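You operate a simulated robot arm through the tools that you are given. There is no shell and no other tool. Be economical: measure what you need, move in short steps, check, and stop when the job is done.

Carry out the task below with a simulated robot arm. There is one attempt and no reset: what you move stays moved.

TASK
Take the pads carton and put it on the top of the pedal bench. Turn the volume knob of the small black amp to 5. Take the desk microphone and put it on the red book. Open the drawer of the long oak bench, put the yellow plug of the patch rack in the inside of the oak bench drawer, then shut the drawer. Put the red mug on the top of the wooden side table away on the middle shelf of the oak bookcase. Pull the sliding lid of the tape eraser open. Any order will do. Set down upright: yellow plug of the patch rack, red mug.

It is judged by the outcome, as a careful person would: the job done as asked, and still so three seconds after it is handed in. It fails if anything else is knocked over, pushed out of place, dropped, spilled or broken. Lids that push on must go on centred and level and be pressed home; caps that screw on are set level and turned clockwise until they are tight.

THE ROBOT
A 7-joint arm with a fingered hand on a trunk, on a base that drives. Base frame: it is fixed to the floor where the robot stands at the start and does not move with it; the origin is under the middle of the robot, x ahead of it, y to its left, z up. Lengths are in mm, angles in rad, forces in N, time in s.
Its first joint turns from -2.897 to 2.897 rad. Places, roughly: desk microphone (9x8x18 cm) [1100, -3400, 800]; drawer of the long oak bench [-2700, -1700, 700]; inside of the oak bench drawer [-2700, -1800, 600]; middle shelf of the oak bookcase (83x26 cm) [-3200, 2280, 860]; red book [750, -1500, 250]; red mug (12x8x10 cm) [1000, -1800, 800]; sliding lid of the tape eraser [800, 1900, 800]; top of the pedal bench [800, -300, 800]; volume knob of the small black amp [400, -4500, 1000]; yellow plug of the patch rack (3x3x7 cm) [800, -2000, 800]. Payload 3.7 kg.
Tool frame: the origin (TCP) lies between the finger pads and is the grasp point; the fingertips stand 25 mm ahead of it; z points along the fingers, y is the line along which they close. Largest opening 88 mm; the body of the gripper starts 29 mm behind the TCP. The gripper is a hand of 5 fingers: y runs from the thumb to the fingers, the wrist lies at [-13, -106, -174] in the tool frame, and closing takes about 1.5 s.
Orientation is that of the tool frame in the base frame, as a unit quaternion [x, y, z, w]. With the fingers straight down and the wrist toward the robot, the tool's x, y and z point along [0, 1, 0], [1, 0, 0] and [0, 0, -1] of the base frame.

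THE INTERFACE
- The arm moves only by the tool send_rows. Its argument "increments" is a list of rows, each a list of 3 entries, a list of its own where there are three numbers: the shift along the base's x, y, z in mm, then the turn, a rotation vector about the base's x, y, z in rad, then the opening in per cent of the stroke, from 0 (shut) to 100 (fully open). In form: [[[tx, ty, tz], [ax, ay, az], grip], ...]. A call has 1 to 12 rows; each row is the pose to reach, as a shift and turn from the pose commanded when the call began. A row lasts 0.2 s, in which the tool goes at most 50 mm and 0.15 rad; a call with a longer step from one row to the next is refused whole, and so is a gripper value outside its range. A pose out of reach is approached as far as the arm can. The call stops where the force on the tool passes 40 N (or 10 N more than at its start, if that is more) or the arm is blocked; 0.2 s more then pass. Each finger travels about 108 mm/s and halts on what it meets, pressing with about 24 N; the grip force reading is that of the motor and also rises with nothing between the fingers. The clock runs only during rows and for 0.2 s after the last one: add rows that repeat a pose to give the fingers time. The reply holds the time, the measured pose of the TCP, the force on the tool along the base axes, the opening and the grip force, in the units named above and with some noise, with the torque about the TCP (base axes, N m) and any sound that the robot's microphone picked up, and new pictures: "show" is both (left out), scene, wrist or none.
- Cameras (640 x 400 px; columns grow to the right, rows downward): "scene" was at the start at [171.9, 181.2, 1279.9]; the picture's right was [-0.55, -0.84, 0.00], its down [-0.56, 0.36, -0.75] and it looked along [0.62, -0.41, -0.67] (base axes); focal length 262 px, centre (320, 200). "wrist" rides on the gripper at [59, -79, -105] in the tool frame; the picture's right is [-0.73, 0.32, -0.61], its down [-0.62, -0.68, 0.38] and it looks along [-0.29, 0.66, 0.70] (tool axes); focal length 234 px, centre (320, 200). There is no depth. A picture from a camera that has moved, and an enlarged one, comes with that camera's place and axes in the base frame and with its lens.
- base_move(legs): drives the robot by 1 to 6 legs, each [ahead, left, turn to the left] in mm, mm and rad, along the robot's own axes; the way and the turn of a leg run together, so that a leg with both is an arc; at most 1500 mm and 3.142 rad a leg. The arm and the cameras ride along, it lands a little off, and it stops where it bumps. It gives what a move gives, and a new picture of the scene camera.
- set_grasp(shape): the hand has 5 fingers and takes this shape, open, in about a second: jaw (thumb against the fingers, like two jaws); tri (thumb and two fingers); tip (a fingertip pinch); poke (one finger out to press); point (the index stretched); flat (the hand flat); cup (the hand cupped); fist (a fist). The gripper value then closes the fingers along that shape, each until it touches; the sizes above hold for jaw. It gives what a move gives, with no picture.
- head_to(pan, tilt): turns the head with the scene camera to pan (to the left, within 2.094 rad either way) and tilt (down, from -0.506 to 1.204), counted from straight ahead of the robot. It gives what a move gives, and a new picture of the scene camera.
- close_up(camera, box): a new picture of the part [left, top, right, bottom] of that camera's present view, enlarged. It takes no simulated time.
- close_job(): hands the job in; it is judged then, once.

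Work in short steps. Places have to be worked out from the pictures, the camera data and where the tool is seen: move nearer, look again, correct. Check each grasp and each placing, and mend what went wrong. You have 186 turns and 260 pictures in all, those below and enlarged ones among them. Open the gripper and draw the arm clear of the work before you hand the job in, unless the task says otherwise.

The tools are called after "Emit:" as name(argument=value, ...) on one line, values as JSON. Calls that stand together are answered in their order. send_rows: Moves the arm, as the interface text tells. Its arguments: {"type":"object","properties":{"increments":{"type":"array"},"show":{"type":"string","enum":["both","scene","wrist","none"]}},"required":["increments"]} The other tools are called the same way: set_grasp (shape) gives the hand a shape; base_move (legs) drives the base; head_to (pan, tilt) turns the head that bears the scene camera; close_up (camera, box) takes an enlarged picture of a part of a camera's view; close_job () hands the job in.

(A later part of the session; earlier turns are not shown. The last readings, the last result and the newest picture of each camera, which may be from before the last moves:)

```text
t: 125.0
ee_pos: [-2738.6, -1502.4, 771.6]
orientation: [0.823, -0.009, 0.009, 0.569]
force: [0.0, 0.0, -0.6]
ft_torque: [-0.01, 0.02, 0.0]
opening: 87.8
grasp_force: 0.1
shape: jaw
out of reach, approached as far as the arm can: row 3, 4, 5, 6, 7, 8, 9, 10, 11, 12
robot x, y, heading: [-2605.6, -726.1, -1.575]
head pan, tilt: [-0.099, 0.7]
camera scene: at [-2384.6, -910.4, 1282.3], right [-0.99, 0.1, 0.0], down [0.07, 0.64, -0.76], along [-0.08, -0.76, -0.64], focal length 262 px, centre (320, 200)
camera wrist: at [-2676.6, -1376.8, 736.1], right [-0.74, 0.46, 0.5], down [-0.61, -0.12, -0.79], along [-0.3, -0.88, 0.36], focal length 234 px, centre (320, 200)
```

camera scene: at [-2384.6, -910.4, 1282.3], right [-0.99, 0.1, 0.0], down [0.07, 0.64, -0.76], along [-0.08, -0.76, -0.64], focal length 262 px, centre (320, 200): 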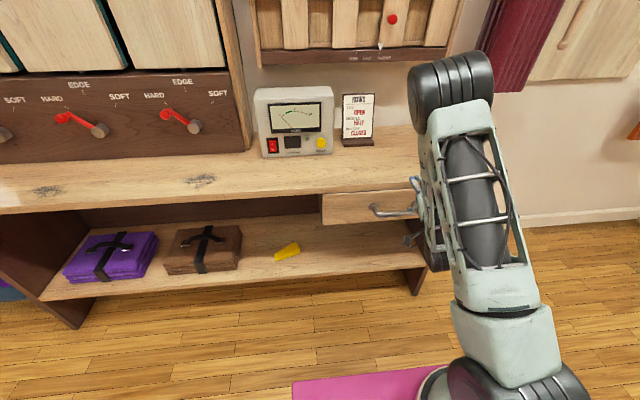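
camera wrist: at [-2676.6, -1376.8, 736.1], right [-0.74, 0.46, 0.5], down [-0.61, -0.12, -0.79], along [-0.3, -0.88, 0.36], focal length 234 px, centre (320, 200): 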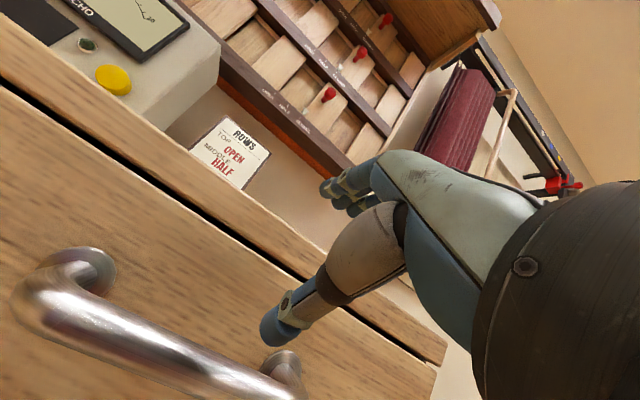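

The hand ended closer than commanded (its inner reach limit), but touched nothing. Bar re-measured: x -2639…-2768, z≈684, y≈-1523. I back the base 70 mm, then lower with a reduced opening.

Emit:
base_move(legs=[[-70, 0, 0]])

Emit:
send_rows(increments=[[[10, 0, -25], [0, 0, 0], 60], [[20, 0, -50], [0, 0, 0], 60], [[34, 0, -80], [0, 0, 0], 60], [[34, 0, -80], [0, 0, 0], 60]], show="wrist")

```text
t: 126.0
ee_pos: [-2738.7, -1434.0, 773.2]
orientation: [0.823, -0.009, 0.008, 0.568]
force: [0.7, 0.5, 0.2]
ft_torque: [-0.03, 0.0, 0.02]
opening: 88.1
grasp_force: 0.0
shape: jaw
robot x, y, heading: [-2603.2, -658.1, -1.576]
head pan, tilt: [-0.099, 0.7]
camera scene: at [-2384.4, -841.5, 1282.3], right [-0.99, 0.11, 0.0], down [0.07, 0.64, -0.76], along [-0.08, -0.76, -0.64], focal length 262 px, centre (320, 200)
```

scene: 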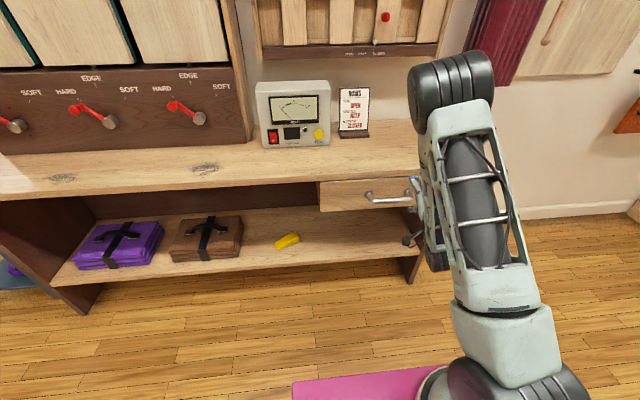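

```text
t: 127.0
ee_pos: [-2703.8, -1436.4, 692.6]
orientation: [0.822, -0.009, 0.008, 0.569]
force: [0.2, -0.6, 0.2]
ft_torque: [0.02, 0.0, 0.01]
opening: 53.2
grasp_force: 0.0
shape: jaw
robot x, y, heading: [-2601.6, -660.3, -1.582]
head pan, tilt: [-0.099, 0.7]
camera wrist: at [-2642.1, -1308.7, 656.9], right [-0.74, 0.46, 0.5], down [-0.61, -0.11, -0.79], along [-0.3, -0.88, 0.36], focal length 234 px, centre (320, 200)
```

wrist: 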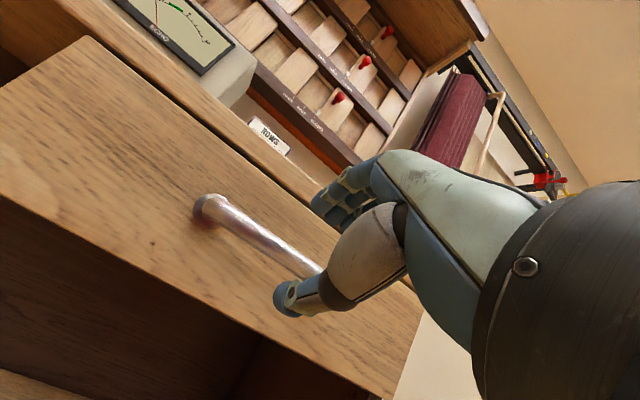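

Bar lies between thumb and fingers. I advance 72 mm and close on it.

Emit:
send_rows(increments=[[[0, -25, -2], [0, 0, 0], 60], [[0, -48, -4], [0, 0, 0], 60], [[0, -62, -5], [0, 0, 0], 60], [[0, -70, -6], [0, 0, 0], 60], [[0, -70, -6], [0, 0, 0], 0], [[0, -70, -6], [0, 0, 0], 0], [[0, -70, -6], [0, 0, 0], 0], [[0, -70, -6], [0, 0, 0], 0], [[0, -70, -6], [0, 0, 0], 0]], show="wrist")

```text
t: 129.0
ee_pos: [-2703.3, -1504.2, 685.5]
orientation: [0.823, -0.009, 0.008, 0.568]
force: [0.5, -0.4, -1.4]
ft_torque: [-0.03, 0.03, 0.01]
opening: 15.0
grasp_force: 24.1
shape: jaw
robot x, y, heading: [-2601.5, -658.7, -1.574]
head pan, tilt: [-0.099, 0.7]
camera wrist: at [-2642.9, -1378.2, 650.2], right [-0.74, 0.46, 0.5], down [-0.61, -0.11, -0.79], along [-0.3, -0.88, 0.36], focal length 234 px, centre (320, 200)
```

wrist: 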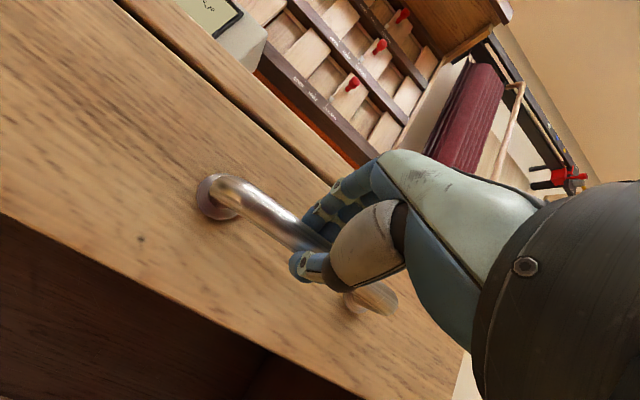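

The bar is gripped (15 mm, 24 N). I pull the drawer by driving the base straight back 220 mm.

Emit:
base_move(legs=[[-220, 0, 0]])

```text
t: 130.7
ee_pos: [-2695.0, -1335.9, 686.7]
orientation: [0.822, -0.007, 0.008, 0.569]
force: [-4.7, 0.1, 1.8]
ft_torque: [-0.09, 0.04, -0.14]
opening: 14.0
grasp_force: 23.8
shape: jaw
robot x, y, heading: [-2594.2, -488.4, -1.57]
head pan, tilt: [-0.099, 0.7]
stopped in leg 1: the robot was blocked; the commanded pose is now the measured one
camera scene: at [-2378.4, -668.6, 1282.3], right [-1.0, 0.1, 0.0], down [0.06, 0.64, -0.76], along [-0.07, -0.76, -0.64], focal length 262 px, centre (320, 200)
```

scene: 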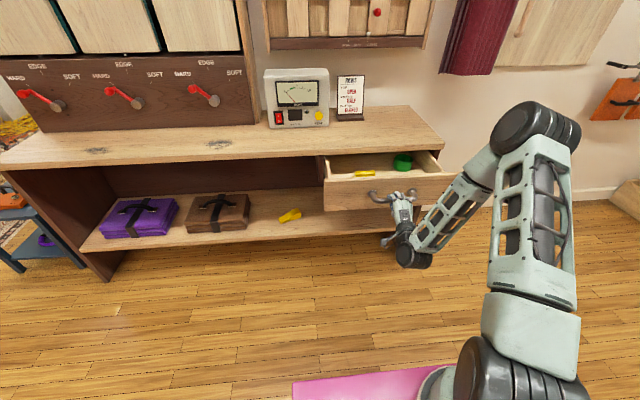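

Drawer opened about 170 mm; the base stopped. I check behind me that I haven't hit a partition board.

Emit:
head_to(pan=2.09, tilt=0.8)

Emit:
head_to(pan=-2.09, tilt=0.8)

```text
t: 132.8
ee_pos: [-2694.7, -1335.2, 685.6]
orientation: [0.822, -0.007, 0.008, 0.569]
force: [-10.5, -0.3, 3.0]
ft_torque: [-0.12, 0.02, -0.19]
opening: 13.9
grasp_force: 24.1
shape: jaw
robot x, y, heading: [-2594.2, -486.9, -1.569]
head pan, tilt: [2.089, 0.799]
camera scene: at [-2300.5, -543.8, 1274.1], right [0.5, -0.87, 0.0], down [-0.62, -0.36, -0.7], along [0.6, 0.35, -0.72], focal length 262 px, centre (320, 200)
```

scene: 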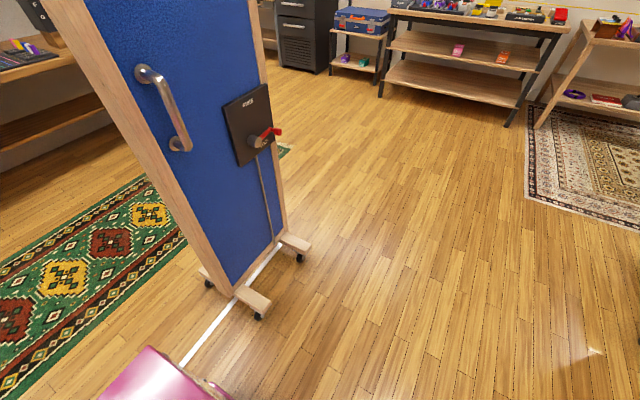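

```text
t: 136.1
ee_pos: [-2694.3, -1334.7, 685.5]
orientation: [0.823, -0.007, 0.008, 0.569]
force: [-10.4, 0.1, 3.4]
ft_torque: [-0.07, 0.0, -0.16]
opening: 14.2
grasp_force: 24.2
shape: jaw
robot x, y, heading: [-2597.1, -484.7, -1.566]
head pan, tilt: [-2.089, 0.799]
camera scene: at [-2440.6, -544.3, 1274.1], right [0.49, 0.87, 0.0], down [0.62, -0.35, -0.7], along [-0.61, 0.34, -0.72], focal length 262 px, centre (320, 200)
```

scene: 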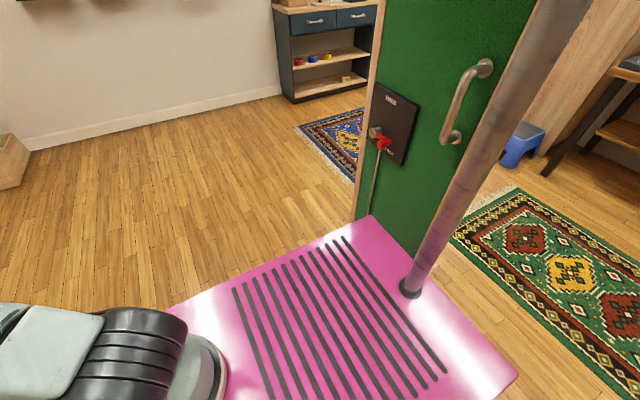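

The green board stands right behind the base, so that was what stopped it. I release the bar and withdraw the hand with the arm, then move forward off the board.

Emit:
send_rows(increments=[[[0, 0, 0], [0, 0, 0], 60], [[0, 0, 0], [0, 0, 0], 60], [[0, 0, 0], [0, 0, 0], 60], [[0, 25, 0], [0, 0, 0], 60], [[0, 55, 0], [0, 0, 0], 60], [[0, 60, 45], [0, 0, 0], 60], [[0, 60, 90], [0, 0, 0], 60], [[0, 60, 135], [0, 0, 0], 60], [[0, 60, 180], [0, 0, 0], 60]], show="wrist")

Emit:
head_to(pan=0.0, tilt=0.6)

```text
t: 138.1
ee_pos: [-2694.1, -1281.4, 863.6]
orientation: [0.823, -0.007, 0.008, 0.567]
force: [-0.2, -0.5, -1.4]
ft_torque: [0.03, -0.01, 0.0]
opening: 52.4
grasp_force: 0.1
shape: jaw
out of reach, approached as far as the arm can: row 8, 9
robot x, y, heading: [-2597.3, -488.5, -1.569]
head pan, tilt: [-2.089, 0.799]
camera wrist: at [-2632.4, -1155.4, 827.2], right [-0.74, 0.46, 0.5], down [-0.61, -0.12, -0.79], along [-0.3, -0.88, 0.36], focal length 234 px, centre (320, 200)
```

wrist: 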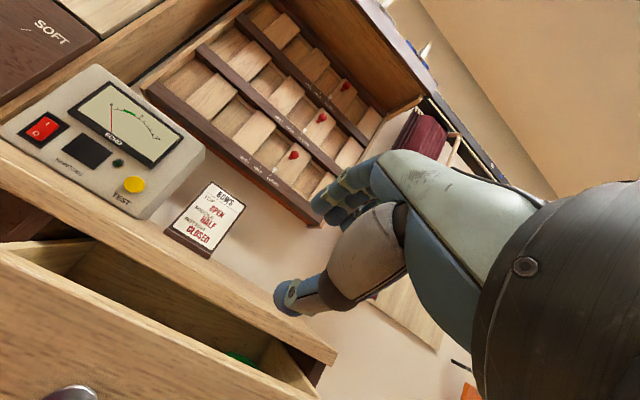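

```text
t: 140.1
ee_pos: [-2692.8, -1280.9, 862.7]
orientation: [0.822, -0.006, 0.009, 0.569]
force: [-0.4, 0.6, -0.1]
ft_torque: [0.02, 0.0, 0.0]
opening: 52.6
grasp_force: 0.0
shape: jaw
robot x, y, heading: [-2594.0, -487.7, -1.573]
head pan, tilt: [0.0, 0.6]
camera scene: at [-2369.8, -672.5, 1290.9], right [-1.0, 0.0, 0.0], down [0.0, 0.57, -0.82], along [0.0, -0.82, -0.57], focal length 262 px, centre (320, 200)
```

scene: 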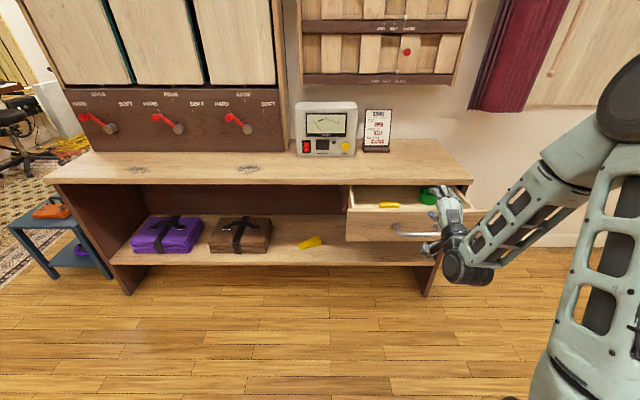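

The drawer is open (a green cap and a yellow piece inside). I bring the hand back to pointing down and up, then look into the drawer.

Emit:
send_rows(increments=[[[0, 0, 40], [0, 0, 0], 100], [[0, 0, 80], [0.13, 0, 0], 100], [[0, 0, 120], [0.27, 0, 0], 100], [[0, 5, 160], [0.41, 0, 0], 100], [[0, 15, 160], [0.55, 0, 0], 100], [[0, 30, 160], [0.69, 0, 0], 100], [[0, 45, 160], [0.83, 0, 0], 100], [[0, 60, 160], [0.97, 0, 0], 100], [[0, 75, 160], [1.11, 0, 0], 100], [[0, 85, 160], [1.21, 0, 0], 100]], show="none")

Emit:
close_up(camera="scene", box=[320, 160, 500, 272])

```text
t: 142.3
ee_pos: [-2694.2, -1194.0, 1026.5]
orientation: [1.0, -0.009, 0.002, -0.002]
force: [-0.6, -0.1, 0.6]
ft_torque: [0.02, 0.01, -0.02]
opening: 87.9
grasp_force: 0.0
shape: jaw
robot x, y, heading: [-2596.8, -488.7, -1.57]
head pan, tilt: [0.0, 0.6]
```

```text
3.56 times, centred on (410, 216) of scene
camera zoom: at [-2369.8, -672.5, 1290.9], right [-1.0, 0.0, 0.0], down [0.0, 0.56, -0.83], along [0.0, -0.83, -0.56], focal length 932 px, centre (0, 143)
```

zoom: 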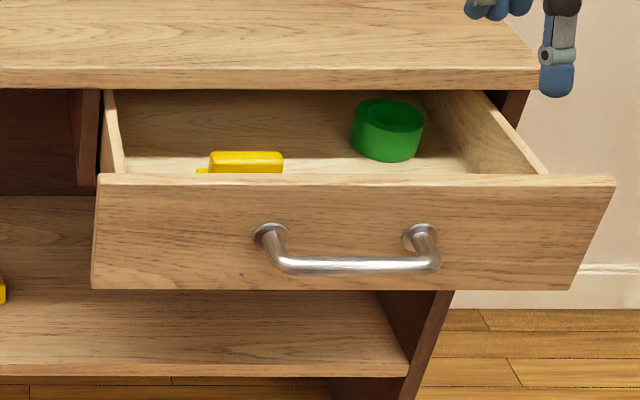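

Drawer floor has room between the yellow piece and the green tape. Now I drive back to the second table for the plug.

Emit:
base_move(legs=[[100, 0, 0], [0, 1230, 0], [0, 1230, 0], [0, 0, 1.57]])

```text
t: 159.0
ee_pos: [582.4, -679.9, 1026.4]
orientation: [0.711, 0.703, 0.001, -0.002]
force: [0.1, -0.2, -0.5]
ft_torque: [0.01, 0.02, 0.02]
opening: 87.5
grasp_force: 0.1
shape: jaw
robot x, y, heading: [-120.7, -590.1, 0.013]
head pan, tilt: [0.0, 0.6]
camera scene: at [62.8, -358.6, 1290.9], right [0.01, -1.0, 0.0], down [-0.56, -0.01, -0.83], along [0.82, 0.01, -0.56], focal length 262 px, centre (320, 200)
```

scene: 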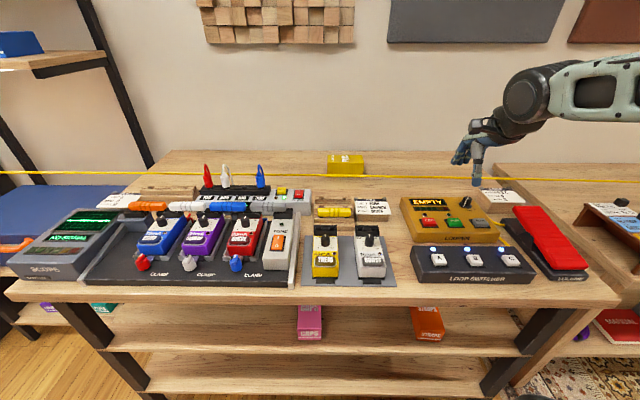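

All is as left. I strafe right toward the plug.

Emit:
base_move(legs=[[0, -1160, -0.01]])

Emit:
head_to(pan=-0.2, tilt=0.65)

Emit:
close_up(camera="scene", box=[200, 120, 440, 270])

```text
t: 164.8
ee_pos: [596.2, -1809.8, 1025.7]
orientation: [0.712, 0.702, 0.002, -0.003]
force: [0.2, 0.1, 0.4]
ft_torque: [-0.03, 0.03, 0.01]
opening: 88.0
grasp_force: 0.0
shape: jaw
robot x, y, heading: [-110.4, -1718.2, 0.013]
head pan, tilt: [0.0, 0.6]
camera scene: at [75.9, -1488.1, 1290.9], right [0.01, -1.0, 0.0], down [-0.56, -0.01, -0.83], along [0.82, 0.01, -0.56], focal length 262 px, centre (320, 200)
```

scene: 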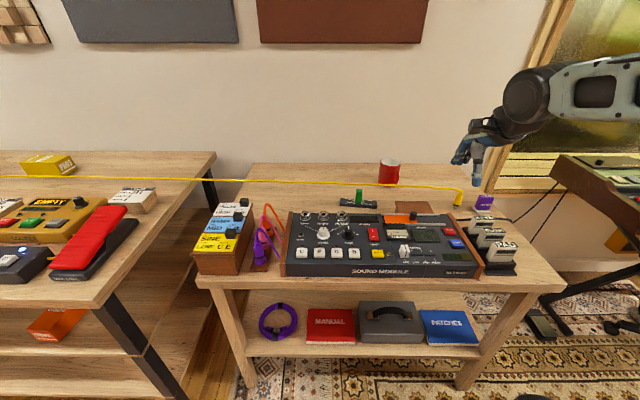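

```text
t: 165.5
ee_pos: [596.9, -1809.4, 1025.0]
orientation: [0.711, 0.703, 0.002, -0.002]
force: [0.4, -0.1, -0.4]
ft_torque: [0.0, -0.01, 0.01]
opening: 87.7
grasp_force: 0.0
shape: jaw
robot x, y, heading: [-110.2, -1716.6, 0.014]
head pan, tilt: [-0.201, 0.649]
camera scene: at [72.8, -1505.4, 1286.6], right [-0.19, -0.98, 0.0], down [-0.59, 0.11, -0.8], along [0.78, -0.15, -0.6], focal length 262 px, centre (320, 200)
```

scene: 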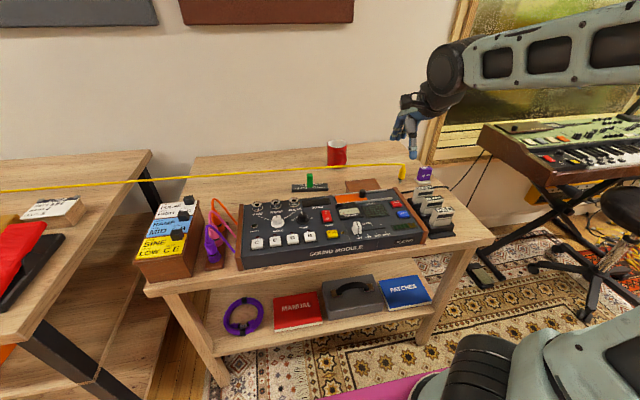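

```text
2.67 times, centred on (320, 195) of scene
camera zoom: at [72.8, -1505.4, 1286.6], right [-0.19, -0.98, 0.0], down [-0.59, 0.11, -0.8], along [0.78, -0.15, -0.6], focal length 699 px, centre (320, 213)
```

zoom: 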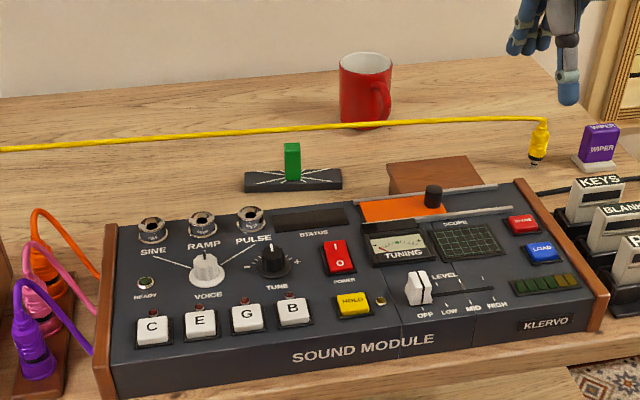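

Triangulation puts the plug at about (826, -1957), base z≈755, with the cable leaving its top to the left. I move the base to face it.

Emit:
base_move(legs=[[0, -210, -0.013], [105, 0, 0]])

Emit:
close_up(camera="wrist", box=[0, 0, 640, 400])

```text
t: 167.9
ee_pos: [701.5, -2025.5, 1027.3]
orientation: [0.716, 0.699, 0.002, -0.002]
force: [0.2, -0.2, 0.2]
ft_torque: [0.01, -0.02, -0.01]
opening: 87.8
grasp_force: 0.0
shape: jaw
robot x, y, heading: [-1.7, -1927.9, 0.006]
head pan, tilt: [-0.201, 0.649]
camera scene: at [180.7, -1717.7, 1286.6], right [-0.2, -0.98, 0.0], down [-0.59, 0.12, -0.8], along [0.78, -0.16, -0.6], focal length 262 px, centre (320, 200)
```

scene: 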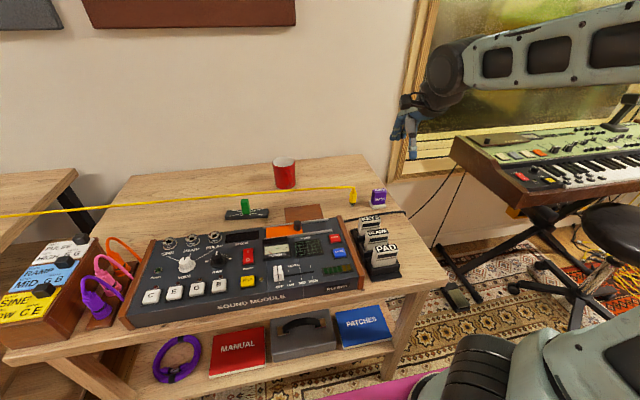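

```text
1.00 times, centred on (320, 200) of wrist (not enlarged: the box is as wide or as high as the picture)
camera zoom: at [625.4, -1966.0, 1131.4], right [0.31, -0.74, 0.6], down [-0.69, -0.61, -0.39], along [0.65, -0.3, -0.7], focal length 234 px, centre (320, 200)
```

zoom: 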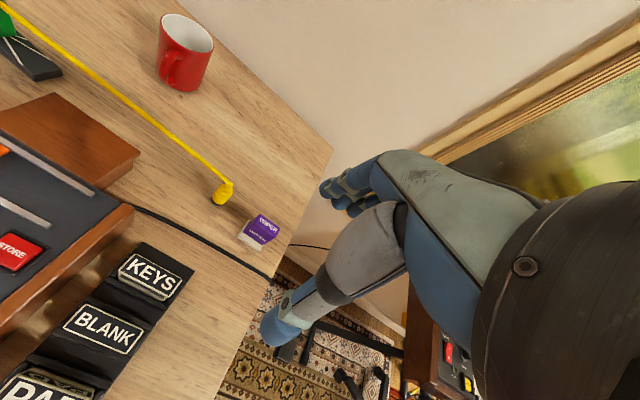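

The wrist view confirms the plug at (822, -1956). I move above it and look.

Emit:
send_rows(increments=[[[40, 23, -20], [0, 0, -0.01], 100], [[80, 46, -40], [0, 0, -0.01], 100], [[121, 68, -70], [0, 0, -0.01], 100], [[121, 68, -110], [0, 0, -0.01], 100], [[121, 68, -140], [0, 0, -0.01], 100]], show="wrist")

```text
refused: row 1 steps farther than a row can; nothing moved
```

Step slightly too long; I resend smaller.

Emit:
send_rows(increments=[[[36, 20, -15], [0, 0, -0.01], 100], [[72, 40, -30], [0, 0, -0.01], 100], [[108, 60, -45], [0, 0, -0.01], 100], [[121, 68, -80], [0, 0, -0.01], 100], [[121, 68, -115], [0, 0, -0.01], 100], [[121, 68, -140], [0, 0, -0.01], 100]], show="wrist")

```text
t: 169.3
ee_pos: [824.4, -1958.5, 886.1]
orientation: [0.718, 0.696, 0.001, -0.002]
force: [-0.6, -0.6, -0.5]
ft_torque: [-0.02, 0.0, -0.01]
opening: 87.9
grasp_force: 0.1
shape: jaw
robot x, y, heading: [-2.5, -1925.2, -0.002]
head pan, tilt: [-0.201, 0.649]
camera wrist: at [747.6, -1897.7, 990.6], right [0.3, -0.74, 0.6], down [-0.7, -0.6, -0.39], along [0.65, -0.31, -0.7], focal length 234 px, centre (320, 200)
```

wrist: 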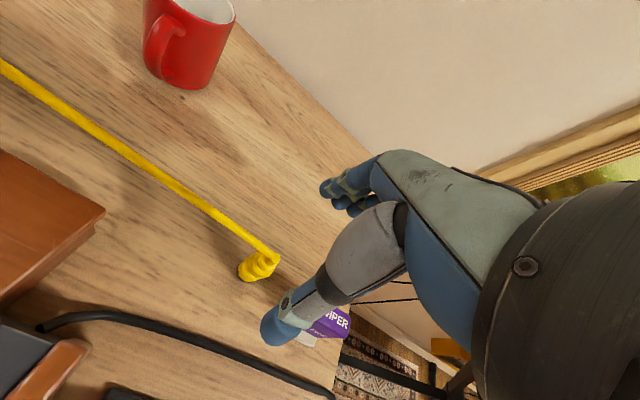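

The plug projects between thumb and fingers along the descent line. I descend to z≈800 and check before closing.

Emit:
send_rows(increments=[[[-1, 2, -30], [0, 0, 0], 100], [[-2, 3, -55], [0, 0, 0], 100], [[-2, 3, -75], [0, 0, 0], 100], [[-2, 3, -86], [0, 0, 0], 100]], show="wrist")

```text
t: 170.3
ee_pos: [821.2, -1956.2, 801.3]
orientation: [0.718, 0.696, 0.002, -0.002]
force: [0.0, 0.5, -0.2]
ft_torque: [-0.03, 0.02, -0.02]
opening: 87.7
grasp_force: 0.0
shape: jaw
robot x, y, heading: [-7.4, -1930.4, 0.0]
head pan, tilt: [-0.201, 0.649]
camera wrist: at [745.3, -1894.3, 906.1], right [0.3, -0.74, 0.6], down [-0.7, -0.6, -0.39], along [0.65, -0.31, -0.7], focal length 234 px, centre (320, 200)
```

wrist: 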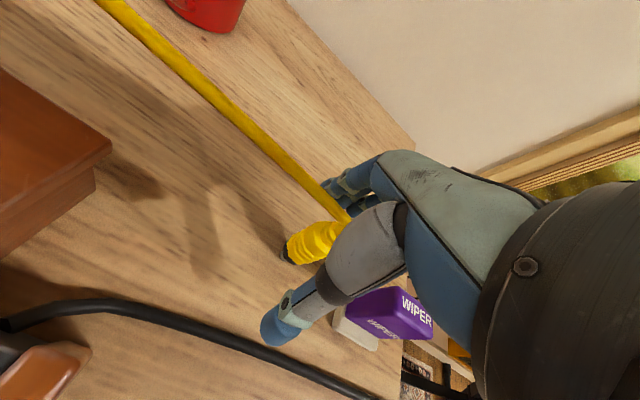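

The plug sits centred in the hand. I close.

Emit:
send_rows(increments=[[[0, 0, 0], [0, 0, 0], 0], [[0, 0, 0], [0, 0, 0], 0], [[0, 0, 0], [0, 0, 0], 0], [[0, 0, 0], [0, 0, 0], 0], [[0, 0, 0], [0, 0, 0], 0], [[0, 0, 0], [0, 0, 0], 0], [[0, 0, 0], [0, 0, 0], 0]], show="wrist")

```text
t: 171.9
ee_pos: [820.9, -1956.0, 801.2]
orientation: [0.718, 0.696, 0.002, -0.002]
force: [-0.4, 0.6, -0.2]
ft_torque: [-0.01, -0.03, 0.03]
opening: 15.0
grasp_force: 24.2
shape: jaw
robot x, y, heading: [-6.4, -1931.9, 0.003]
head pan, tilt: [-0.201, 0.649]
camera wrist: at [745.3, -1894.4, 906.2], right [0.3, -0.74, 0.6], down [-0.7, -0.6, -0.39], along [0.65, -0.31, -0.7], focal length 234 px, centre (320, 200)
```

wrist: 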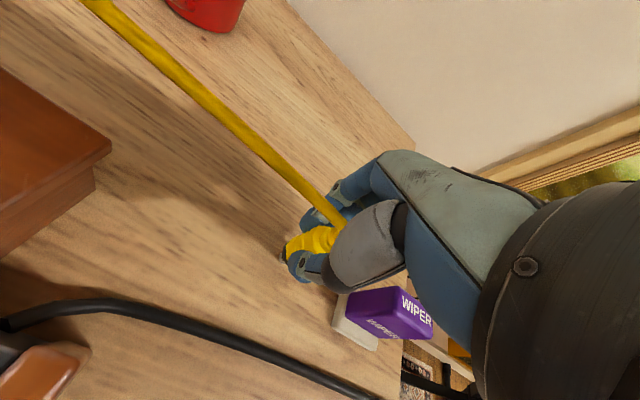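

Gripped. I lift it straight up and watch the forces.

Emit:
send_rows(increments=[[[0, 0, 15], [0, 0, 0], 0], [[0, 0, 35], [0, 0, 0], 0], [[0, 0, 60], [0, 0, 0], 0], [[0, 0, 90], [0, 0, 0], 0], [[0, 0, 120], [0, 0, 0], 0], [[0, 0, 160], [0, 0, 0], 0]], show="both")

```text
t: 173.3
ee_pos: [821.2, -1955.3, 962.3]
orientation: [0.718, 0.696, 0.002, -0.003]
force: [0.6, 0.1, -0.8]
ft_torque: [0.01, -0.01, 0.01]
opening: 14.9
grasp_force: 24.2
shape: jaw
robot x, y, heading: [-8.5, -1930.5, 0.004]
head pan, tilt: [-0.201, 0.649]
camera scene: at [180.9, -1717.6, 1286.6], right [-0.2, -0.98, 0.0], down [-0.59, 0.12, -0.8], along [0.78, -0.16, -0.6], focal length 262 px, centre (320, 200)
camera wrist: at [744.4, -1894.4, 1066.3], right [0.3, -0.74, 0.6], down [-0.7, -0.6, -0.39], along [0.65, -0.31, -0.7], focal length 234 px, centre (320, 200)
```

scene: 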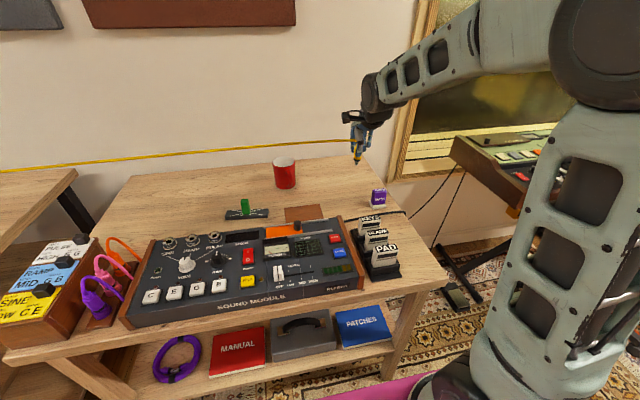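
wrist: 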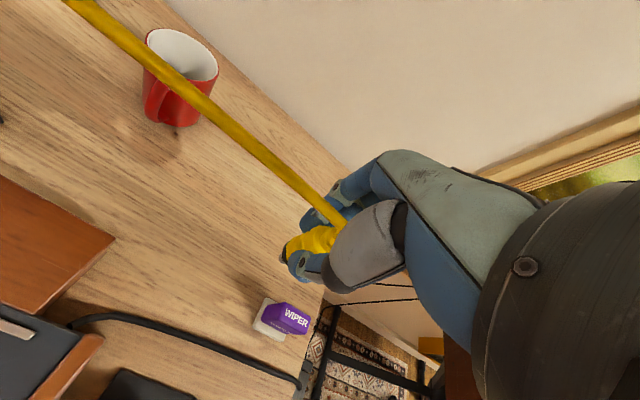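

The plug is lifted and its cable just follows as a straight line. I raise and retract the hand, so that the cable stays well above the benches while I drive.

Emit:
send_rows(increments=[[[0, 0, 45], [0, 0, 0], 0], [[-20, 0, 85], [0, 0, 0], 0], [[-55, 0, 115], [0, 0, 0], 0], [[-95, 0, 140], [0, 0, 0], 0], [[-135, 0, 160], [0, 0, 0], 0], [[-180, 0, 170], [0, 0, 0], 0], [[-225, 0, 170], [0, 0, 0], 0], [[-250, 0, 170], [0, 0, 0], 0]], show="none")

Emit:
base_move(legs=[[-105, 0, 0], [0, 1270, 0]])

```text
t: 175.1
ee_pos: [570.5, -1955.4, 1130.8]
orientation: [0.718, 0.696, 0.001, -0.002]
force: [-0.5, -0.7, -1.1]
ft_torque: [-0.01, 0.0, -0.03]
opening: 14.7
grasp_force: 24.0
shape: jaw
robot x, y, heading: [-4.5, -1928.1, 0.001]
head pan, tilt: [-0.201, 0.649]
```

```text
t: 182.3
ee_pos: [456.4, -683.6, 1131.4]
orientation: [0.715, 0.699, 0.002, -0.002]
force: [0.3, 0.8, -1.3]
ft_torque: [-0.01, 0.0, -0.04]
opening: 14.8
grasp_force: 24.0
shape: jaw
robot x, y, heading: [-118.6, -661.3, 0.015]
head pan, tilt: [-0.201, 0.649]
camera scene: at [63.6, -450.1, 1286.6], right [-0.19, -0.98, 0.0], down [-0.59, 0.11, -0.8], along [0.78, -0.15, -0.6], focal length 262 px, centre (320, 200)
```

scene: 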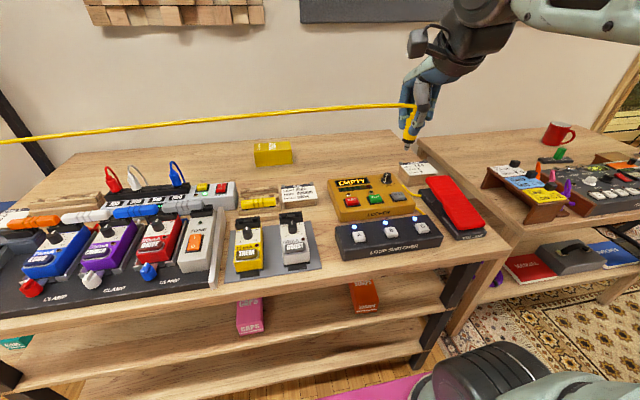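

Clear everywhere. I reverse along the open floor toward the oak bench, keeping the plug in front.

Emit:
base_move(legs=[[-1250, 0, -0.015], [-1220, 0, 0]])

```text
t: 194.3
ee_pos: [-2006.4, -688.6, 1130.8]
orientation: [0.716, 0.698, 0.001, -0.001]
force: [0.5, -0.8, -0.3]
ft_torque: [-0.01, -0.02, -0.06]
opening: 14.7
grasp_force: 23.9
shape: jaw
robot x, y, heading: [-2583.3, -664.9, 0.007]
head pan, tilt: [-0.201, 0.649]
camera scene: at [-2398.4, -454.9, 1286.6], right [-0.19, -0.98, 0.0], down [-0.59, 0.11, -0.8], along [0.78, -0.15, -0.6], focal length 262 px, centre (320, 200)
```

scene: 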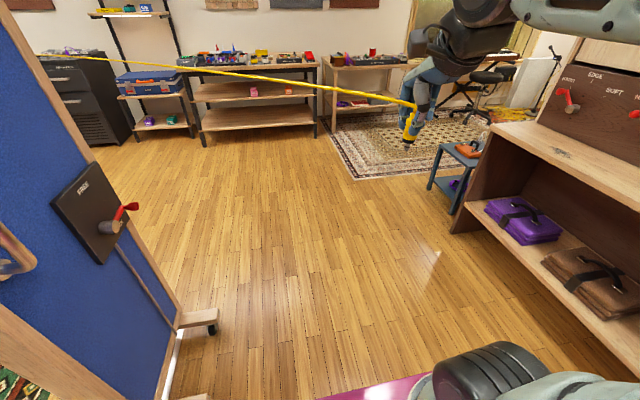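

I shift a bit away from the boards, then turn right to face the drawer.

Emit:
base_move(legs=[[0, -110, 0], [0, 0, -1.577]])

Emit:
head_to(pan=-0.15, tilt=0.75)

```text
t: 199.3
ee_pos: [-2609.7, -1352.7, 1130.8]
orientation: [1.0, -0.018, 0.003, -0.001]
force: [-0.7, 0.2, 0.0]
ft_torque: [-0.02, -0.01, -0.03]
opening: 14.7
grasp_force: 23.9
shape: jaw
robot x, y, heading: [-2583.6, -777.6, -1.569]
head pan, tilt: [-0.201, 0.649]
camera scene: at [-2372.6, -959.2, 1286.6], right [-0.98, 0.2, 0.0], down [0.12, 0.59, -0.8], along [-0.16, -0.78, -0.6], focal length 262 px, centre (320, 200)
```

scene: 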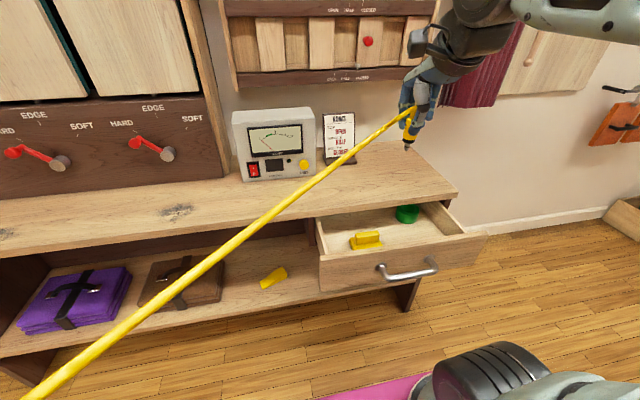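

```text
t: 200.0
ee_pos: [-2609.8, -1352.4, 1131.9]
orientation: [1.0, -0.018, 0.002, -0.001]
force: [0.0, 0.7, -0.7]
ft_torque: [0.0, 0.0, 0.02]
opening: 14.5
grasp_force: 24.5
shape: jaw
robot x, y, heading: [-2583.1, -777.2, -1.57]
head pan, tilt: [-0.15, 0.75]
camera scene: at [-2367.7, -956.1, 1278.1], right [-0.99, 0.15, 0.0], down [0.1, 0.67, -0.73], along [-0.11, -0.72, -0.68], focal length 262 px, centre (320, 200)
```

scene: 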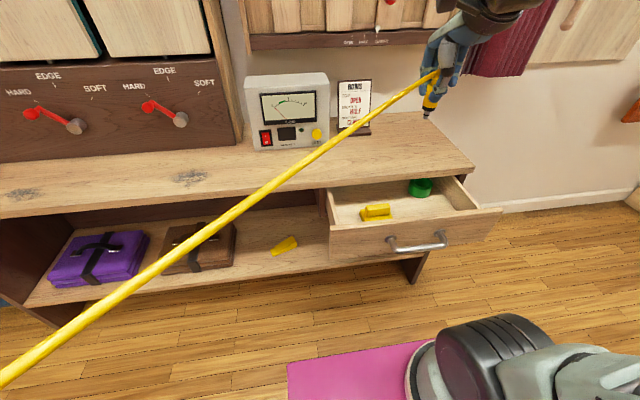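

Drawer interior spans x≈-2480…-2915 with the front wall at y≈-1390 and tabletop edge at ≈-1545. To fit the hand in, I turn it a quarter so its wrist points sideways, while moving above (-2735, -1465).

Emit:
send_rows(increments=[[[-10, -10, 0], [0, 0, 0.14], 0], [[-22, -20, 0], [0, 0, 0.28], 0], [[-34, -30, 0], [0, 0, 0.42], 0], [[-46, -40, 0], [0, 0, 0.56], 0], [[-58, -50, 0], [0, 0, 0.7], 0], [[-70, -60, 0], [0, 0, 0.84], 0], [[-82, -70, -10], [0, 0, 0.98], 0], [[-94, -80, -20], [0, 0, 1.12], 0], [[-106, -90, -35], [0, 0, 1.26], 0], [[-116, -100, -55], [0, 0, 1.4], 0], [[-125, -110, -80], [0, 0, 1.54], 0], [[-125, -112, -120], [0, 0, 1.57], 0]], show="both")

```text
t: 202.6
ee_pos: [-2736.6, -1464.5, 1012.0]
orientation: [0.72, 0.694, 0.001, -0.001]
force: [-1.0, 0.1, -0.6]
ft_torque: [0.0, 0.0, 0.02]
opening: 14.7
grasp_force: 23.7
shape: jaw
robot x, y, heading: [-2584.1, -777.6, -1.571]
head pan, tilt: [-0.15, 0.75]
camera scene: at [-2367.7, -955.9, 1278.1], right [-0.99, 0.15, 0.0], down [0.1, 0.67, -0.73], along [-0.11, -0.72, -0.68], focal length 262 px, centre (320, 200)
camera wrist: at [-2811.0, -1403.9, 1117.2], right [0.3, -0.74, 0.6], down [-0.7, -0.6, -0.39], along [0.65, -0.31, -0.7], focal length 234 px, centre (320, 200)
```

scene: 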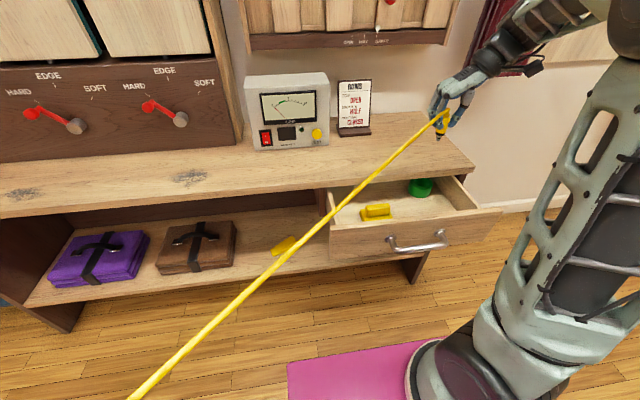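
wrist: 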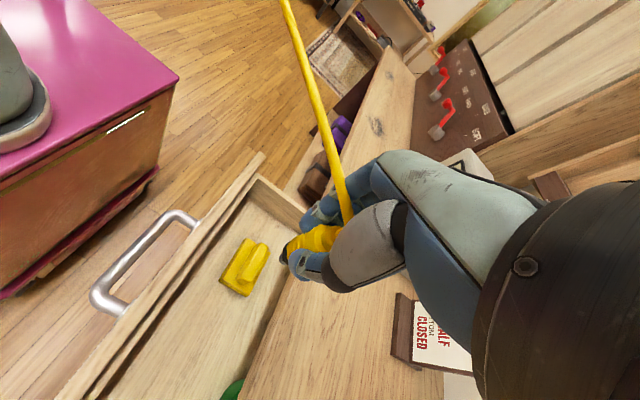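

The gap is y≈-1425…-1553. I shift to (-2750, -1495) and lower partway, then check.

Emit:
send_rows(increments=[[[-13, -30, 0], [0, 0, 0.03], 0], [[-13, -31, -45], [0, 0, 0.03], 0], [[-13, -31, -90], [0, 0, 0.03], 0], [[-13, -31, -135], [0, 0, 0.03], 0], [[-13, -31, -180], [0, 0, 0.03], 0], [[-13, -31, -220], [0, 0, 0.03], 0], [[-13, -31, -250], [0, 0, 0.03], 0]], show="both")

```text
t: 204.2
ee_pos: [-2749.0, -1496.5, 760.8]
orientation: [0.708, 0.706, 0.003, -0.002]
force: [0.2, -1.0, -0.6]
ft_torque: [0.03, -0.01, 0.05]
opening: 14.6
grasp_force: 23.6
shape: jaw
robot x, y, heading: [-2582.7, -775.0, -1.57]
head pan, tilt: [-0.15, 0.75]
camera scene: at [-2367.6, -956.0, 1278.0], right [-0.99, 0.15, 0.0], down [0.1, 0.67, -0.73], along [-0.11, -0.72, -0.68], focal length 262 px, centre (320, 200)
camera wrist: at [-2825.8, -1437.0, 865.1], right [0.32, -0.73, 0.6], down [-0.68, -0.62, -0.39], along [0.66, -0.29, -0.7], focal length 234 px, centre (320, 200)
```

scene: 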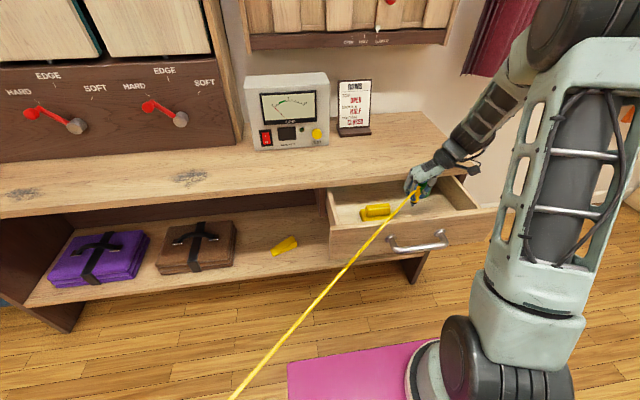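
wrist: 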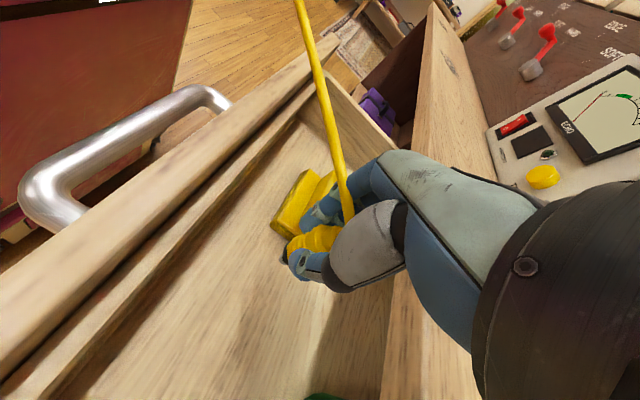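

Aligned; the yellow eraser is about 50 mm from the plug, so I shift 28 mm away from it, then lower until the plug touches the drawer floor.

Emit:
send_rows(increments=[[[-28, 0, 0], [0, 0, 0], 0], [[-28, 0, -25], [0, 0, 0], 0], [[-28, 0, -45], [0, 0, 0], 0], [[-28, 0, -55], [0, 0, 0], 0], [[-28, 0, -60], [0, 0, 0], 0], [[-28, 0, -65], [0, 0, 0], 0], [[-28, 0, -69], [0, 0, 0], 0]], show="wrist")

```text
t: 205.8
ee_pos: [-2776.3, -1496.7, 692.6]
orientation: [0.709, 0.705, 0.003, -0.001]
force: [0.3, 0.9, 3.4]
ft_torque: [0.01, -0.03, 0.0]
opening: 14.9
grasp_force: 23.9
shape: jaw
robot x, y, heading: [-2578.7, -776.6, -1.571]
head pan, tilt: [-0.15, 0.75]
camera wrist: at [-2854.2, -1437.4, 797.3], right [0.32, -0.73, 0.6], down [-0.68, -0.62, -0.39], along [0.66, -0.29, -0.7], focal length 234 px, centre (320, 200)
```

wrist: 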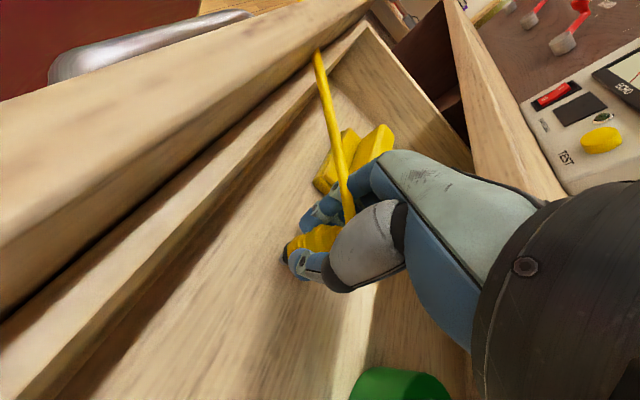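

Contact felt (3.4 N). I press 2 mm more, open partly, then rise straight up.

Emit:
send_rows(increments=[[[0, 0, -3], [0, 0, 0], 0], [[0, 0, -3], [0, 0, 0], 20], [[0, 0, -3], [0, 0, 0], 40], [[0, 0, -3], [0, 0, 0], 50], [[0, 0, -3], [0, 0, 0], 50]], show="wrist")

```text
t: 207.0
ee_pos: [-2776.9, -1495.4, 689.9]
orientation: [0.709, 0.705, 0.002, -0.002]
force: [-0.6, 0.1, -0.9]
ft_torque: [-0.01, -0.01, 0.0]
opening: 43.6
grasp_force: 0.2
shape: jaw
robot x, y, heading: [-2580.5, -771.4, -1.568]
head pan, tilt: [-0.15, 0.75]
camera wrist: at [-2854.0, -1437.0, 794.0], right [0.32, -0.73, 0.6], down [-0.68, -0.62, -0.39], along [0.66, -0.29, -0.7], focal length 234 px, centre (320, 200)
```

wrist: 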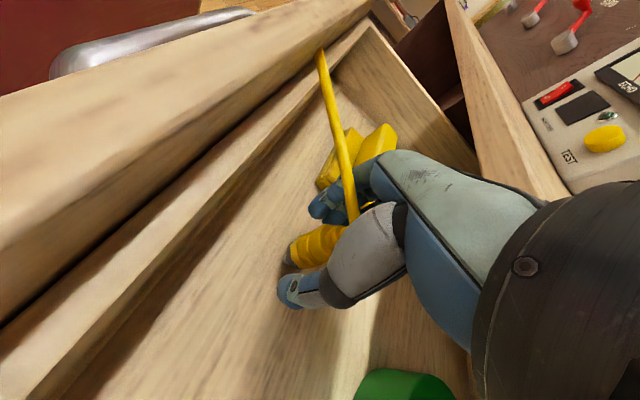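

Plug stands free. I rise straight up.

Emit:
send_rows(increments=[[[0, 0, 12], [0, 0, 0], 55], [[0, 0, 30], [0, 0, 0], 60], [[0, 0, 60], [0, 0, 0], 60], [[0, 0, 100], [0, 0, 0], 60], [[0, 0, 145], [0, 0, 0], 60], [[0, 0, 190], [0, 0, 0], 60], [[0, 0, 235], [0, 0, 0], 60]], show="wrist")

Emit:
close_up(camera="scene", box=[310, 130, 510, 255])

```text
t: 208.6
ee_pos: [-2777.4, -1495.8, 925.3]
orientation: [0.709, 0.705, 0.002, -0.002]
force: [0.1, -0.9, -0.4]
ft_torque: [0.02, 0.02, 0.01]
opening: 52.3
grasp_force: 0.1
shape: jaw
robot x, y, heading: [-2583.6, -777.5, -1.574]
head pan, tilt: [-0.15, 0.75]
camera wrist: at [-2855.7, -1436.7, 1030.2], right [0.32, -0.73, 0.6], down [-0.68, -0.62, -0.39], along [0.66, -0.29, -0.7], focal length 234 px, centre (320, 200)
```

wrist: 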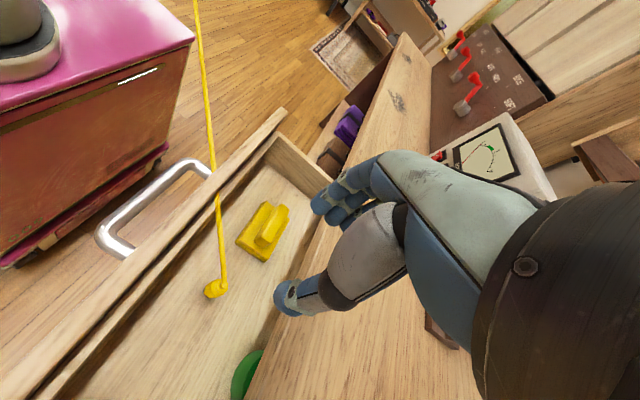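

```text
3.20 times, centred on (410, 192) of scene
camera zoom: at [-2367.8, -956.3, 1278.0], right [-0.99, 0.15, 0.0], down [0.1, 0.67, -0.73], along [-0.11, -0.72, -0.68], focal length 839 px, centre (32, 224)
```

zoom: 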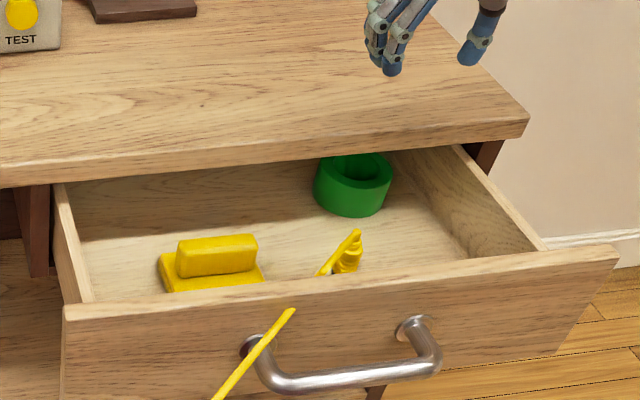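

The plug stands upright in the drawer. Now I close the fingers and place the hand in front of the handle bar, to push the drawer shut slowly.

Emit:
send_rows(increments=[[[15, 45, 0], [0, 0, 0], 0], [[30, 90, 0], [0, 0, 0], 0], [[45, 135, 0], [0, 0, 0], 0], [[60, 180, 0], [0, 0, 0], 0], [[72, 220, 0], [0, 0, 0], 0], [[72, 240, -40], [0, 0, 0], 0], [[72, 240, -85], [0, 0, 0], 0], [[72, 240, -130], [0, 0, 0], 0], [[72, 240, -175], [0, 0, 0], 0], [[72, 240, -215], [0, 0, 0], 0], [[72, 240, -232], [0, 0, 0], 0]], show="both")

```text
t: 211.0
ee_pos: [-2731.6, -1300.1, 699.8]
orientation: [0.709, 0.706, 0.002, -0.002]
force: [-0.5, 0.0, -0.1]
ft_torque: [0.0, 0.02, 0.01]
opening: 0.1
grasp_force: 23.6
shape: jaw
out of reach, approached as far as the arm can: row 8, 9, 10, 11
robot x, y, heading: [-2582.2, -777.8, -1.574]
head pan, tilt: [-0.15, 0.75]
camera scene: at [-2367.6, -955.8, 1278.0], right [-0.99, 0.15, 0.0], down [0.1, 0.67, -0.73], along [-0.11, -0.72, -0.68], focal length 262 px, centre (320, 200)
camera wrist: at [-2808.1, -1240.2, 804.0], right [0.32, -0.73, 0.6], down [-0.68, -0.62, -0.39], along [0.66, -0.29, -0.7], focal length 234 px, centre (320, 200)
```

scene: 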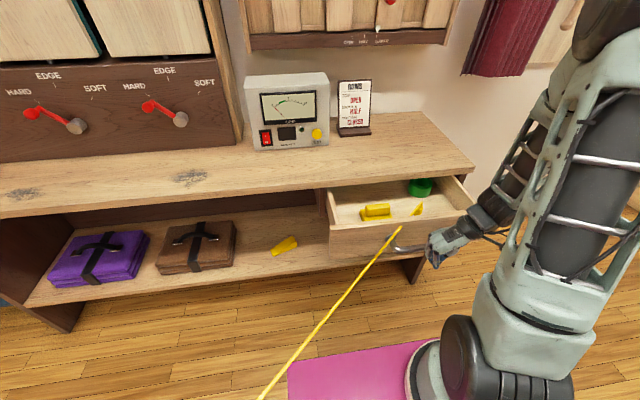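
wrist: 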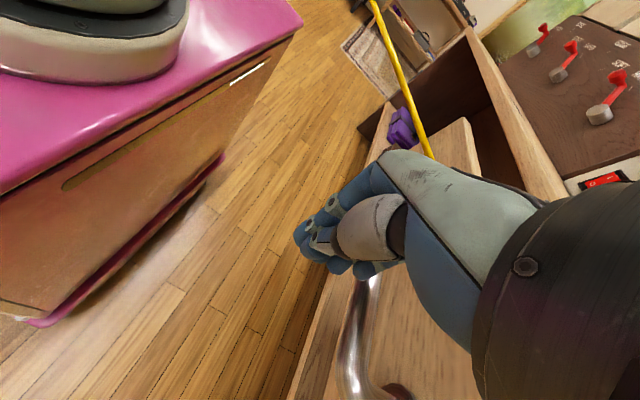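

Hand is in front of the bar. I push slowly toward -y.

Emit:
send_rows(increments=[[[0, -20, -4], [0, 0, 0], 0], [[0, -40, -8], [0, 0, 0], 0], [[0, -52, -10], [0, 0, 0], 0], [[0, -60, -10], [0, 0, 0], 0], [[0, -68, -10], [0, 0, 0], 0], [[0, -76, -10], [0, 0, 0], 0], [[0, -84, -10], [0, 0, 0], 0], [[0, -92, -10], [0, 0, 0], 0], [[0, -100, -10], [0, 0, 0], 0], [[0, -108, -10], [0, 0, 0], 0], [[0, -116, -10], [0, 0, 0], 0], [[0, -124, -10], [0, 0, 0], 0]], show="scene")

```text
t: 213.6
ee_pos: [-2732.3, -1421.3, 689.5]
orientation: [0.709, 0.706, 0.002, -0.002]
force: [-0.3, 0.1, 0.9]
ft_torque: [0.03, -0.01, 0.04]
opening: 0.2
grasp_force: 23.2
shape: jaw
robot x, y, heading: [-2581.7, -775.4, -1.568]
head pan, tilt: [-0.15, 0.75]
camera scene: at [-2367.7, -956.1, 1278.0], right [-0.99, 0.15, 0.0], down [0.1, 0.67, -0.73], along [-0.11, -0.72, -0.68], focal length 262 px, centre (320, 200)
```

scene: 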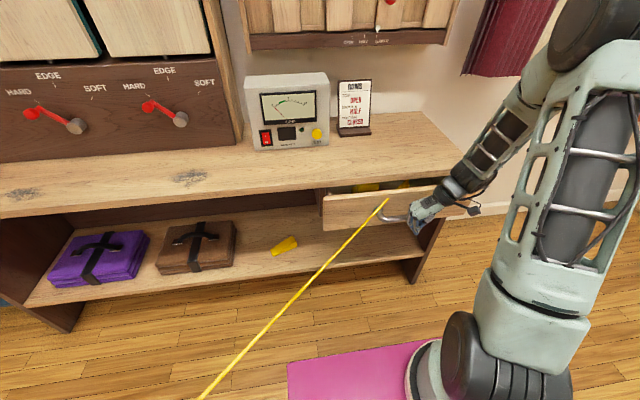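

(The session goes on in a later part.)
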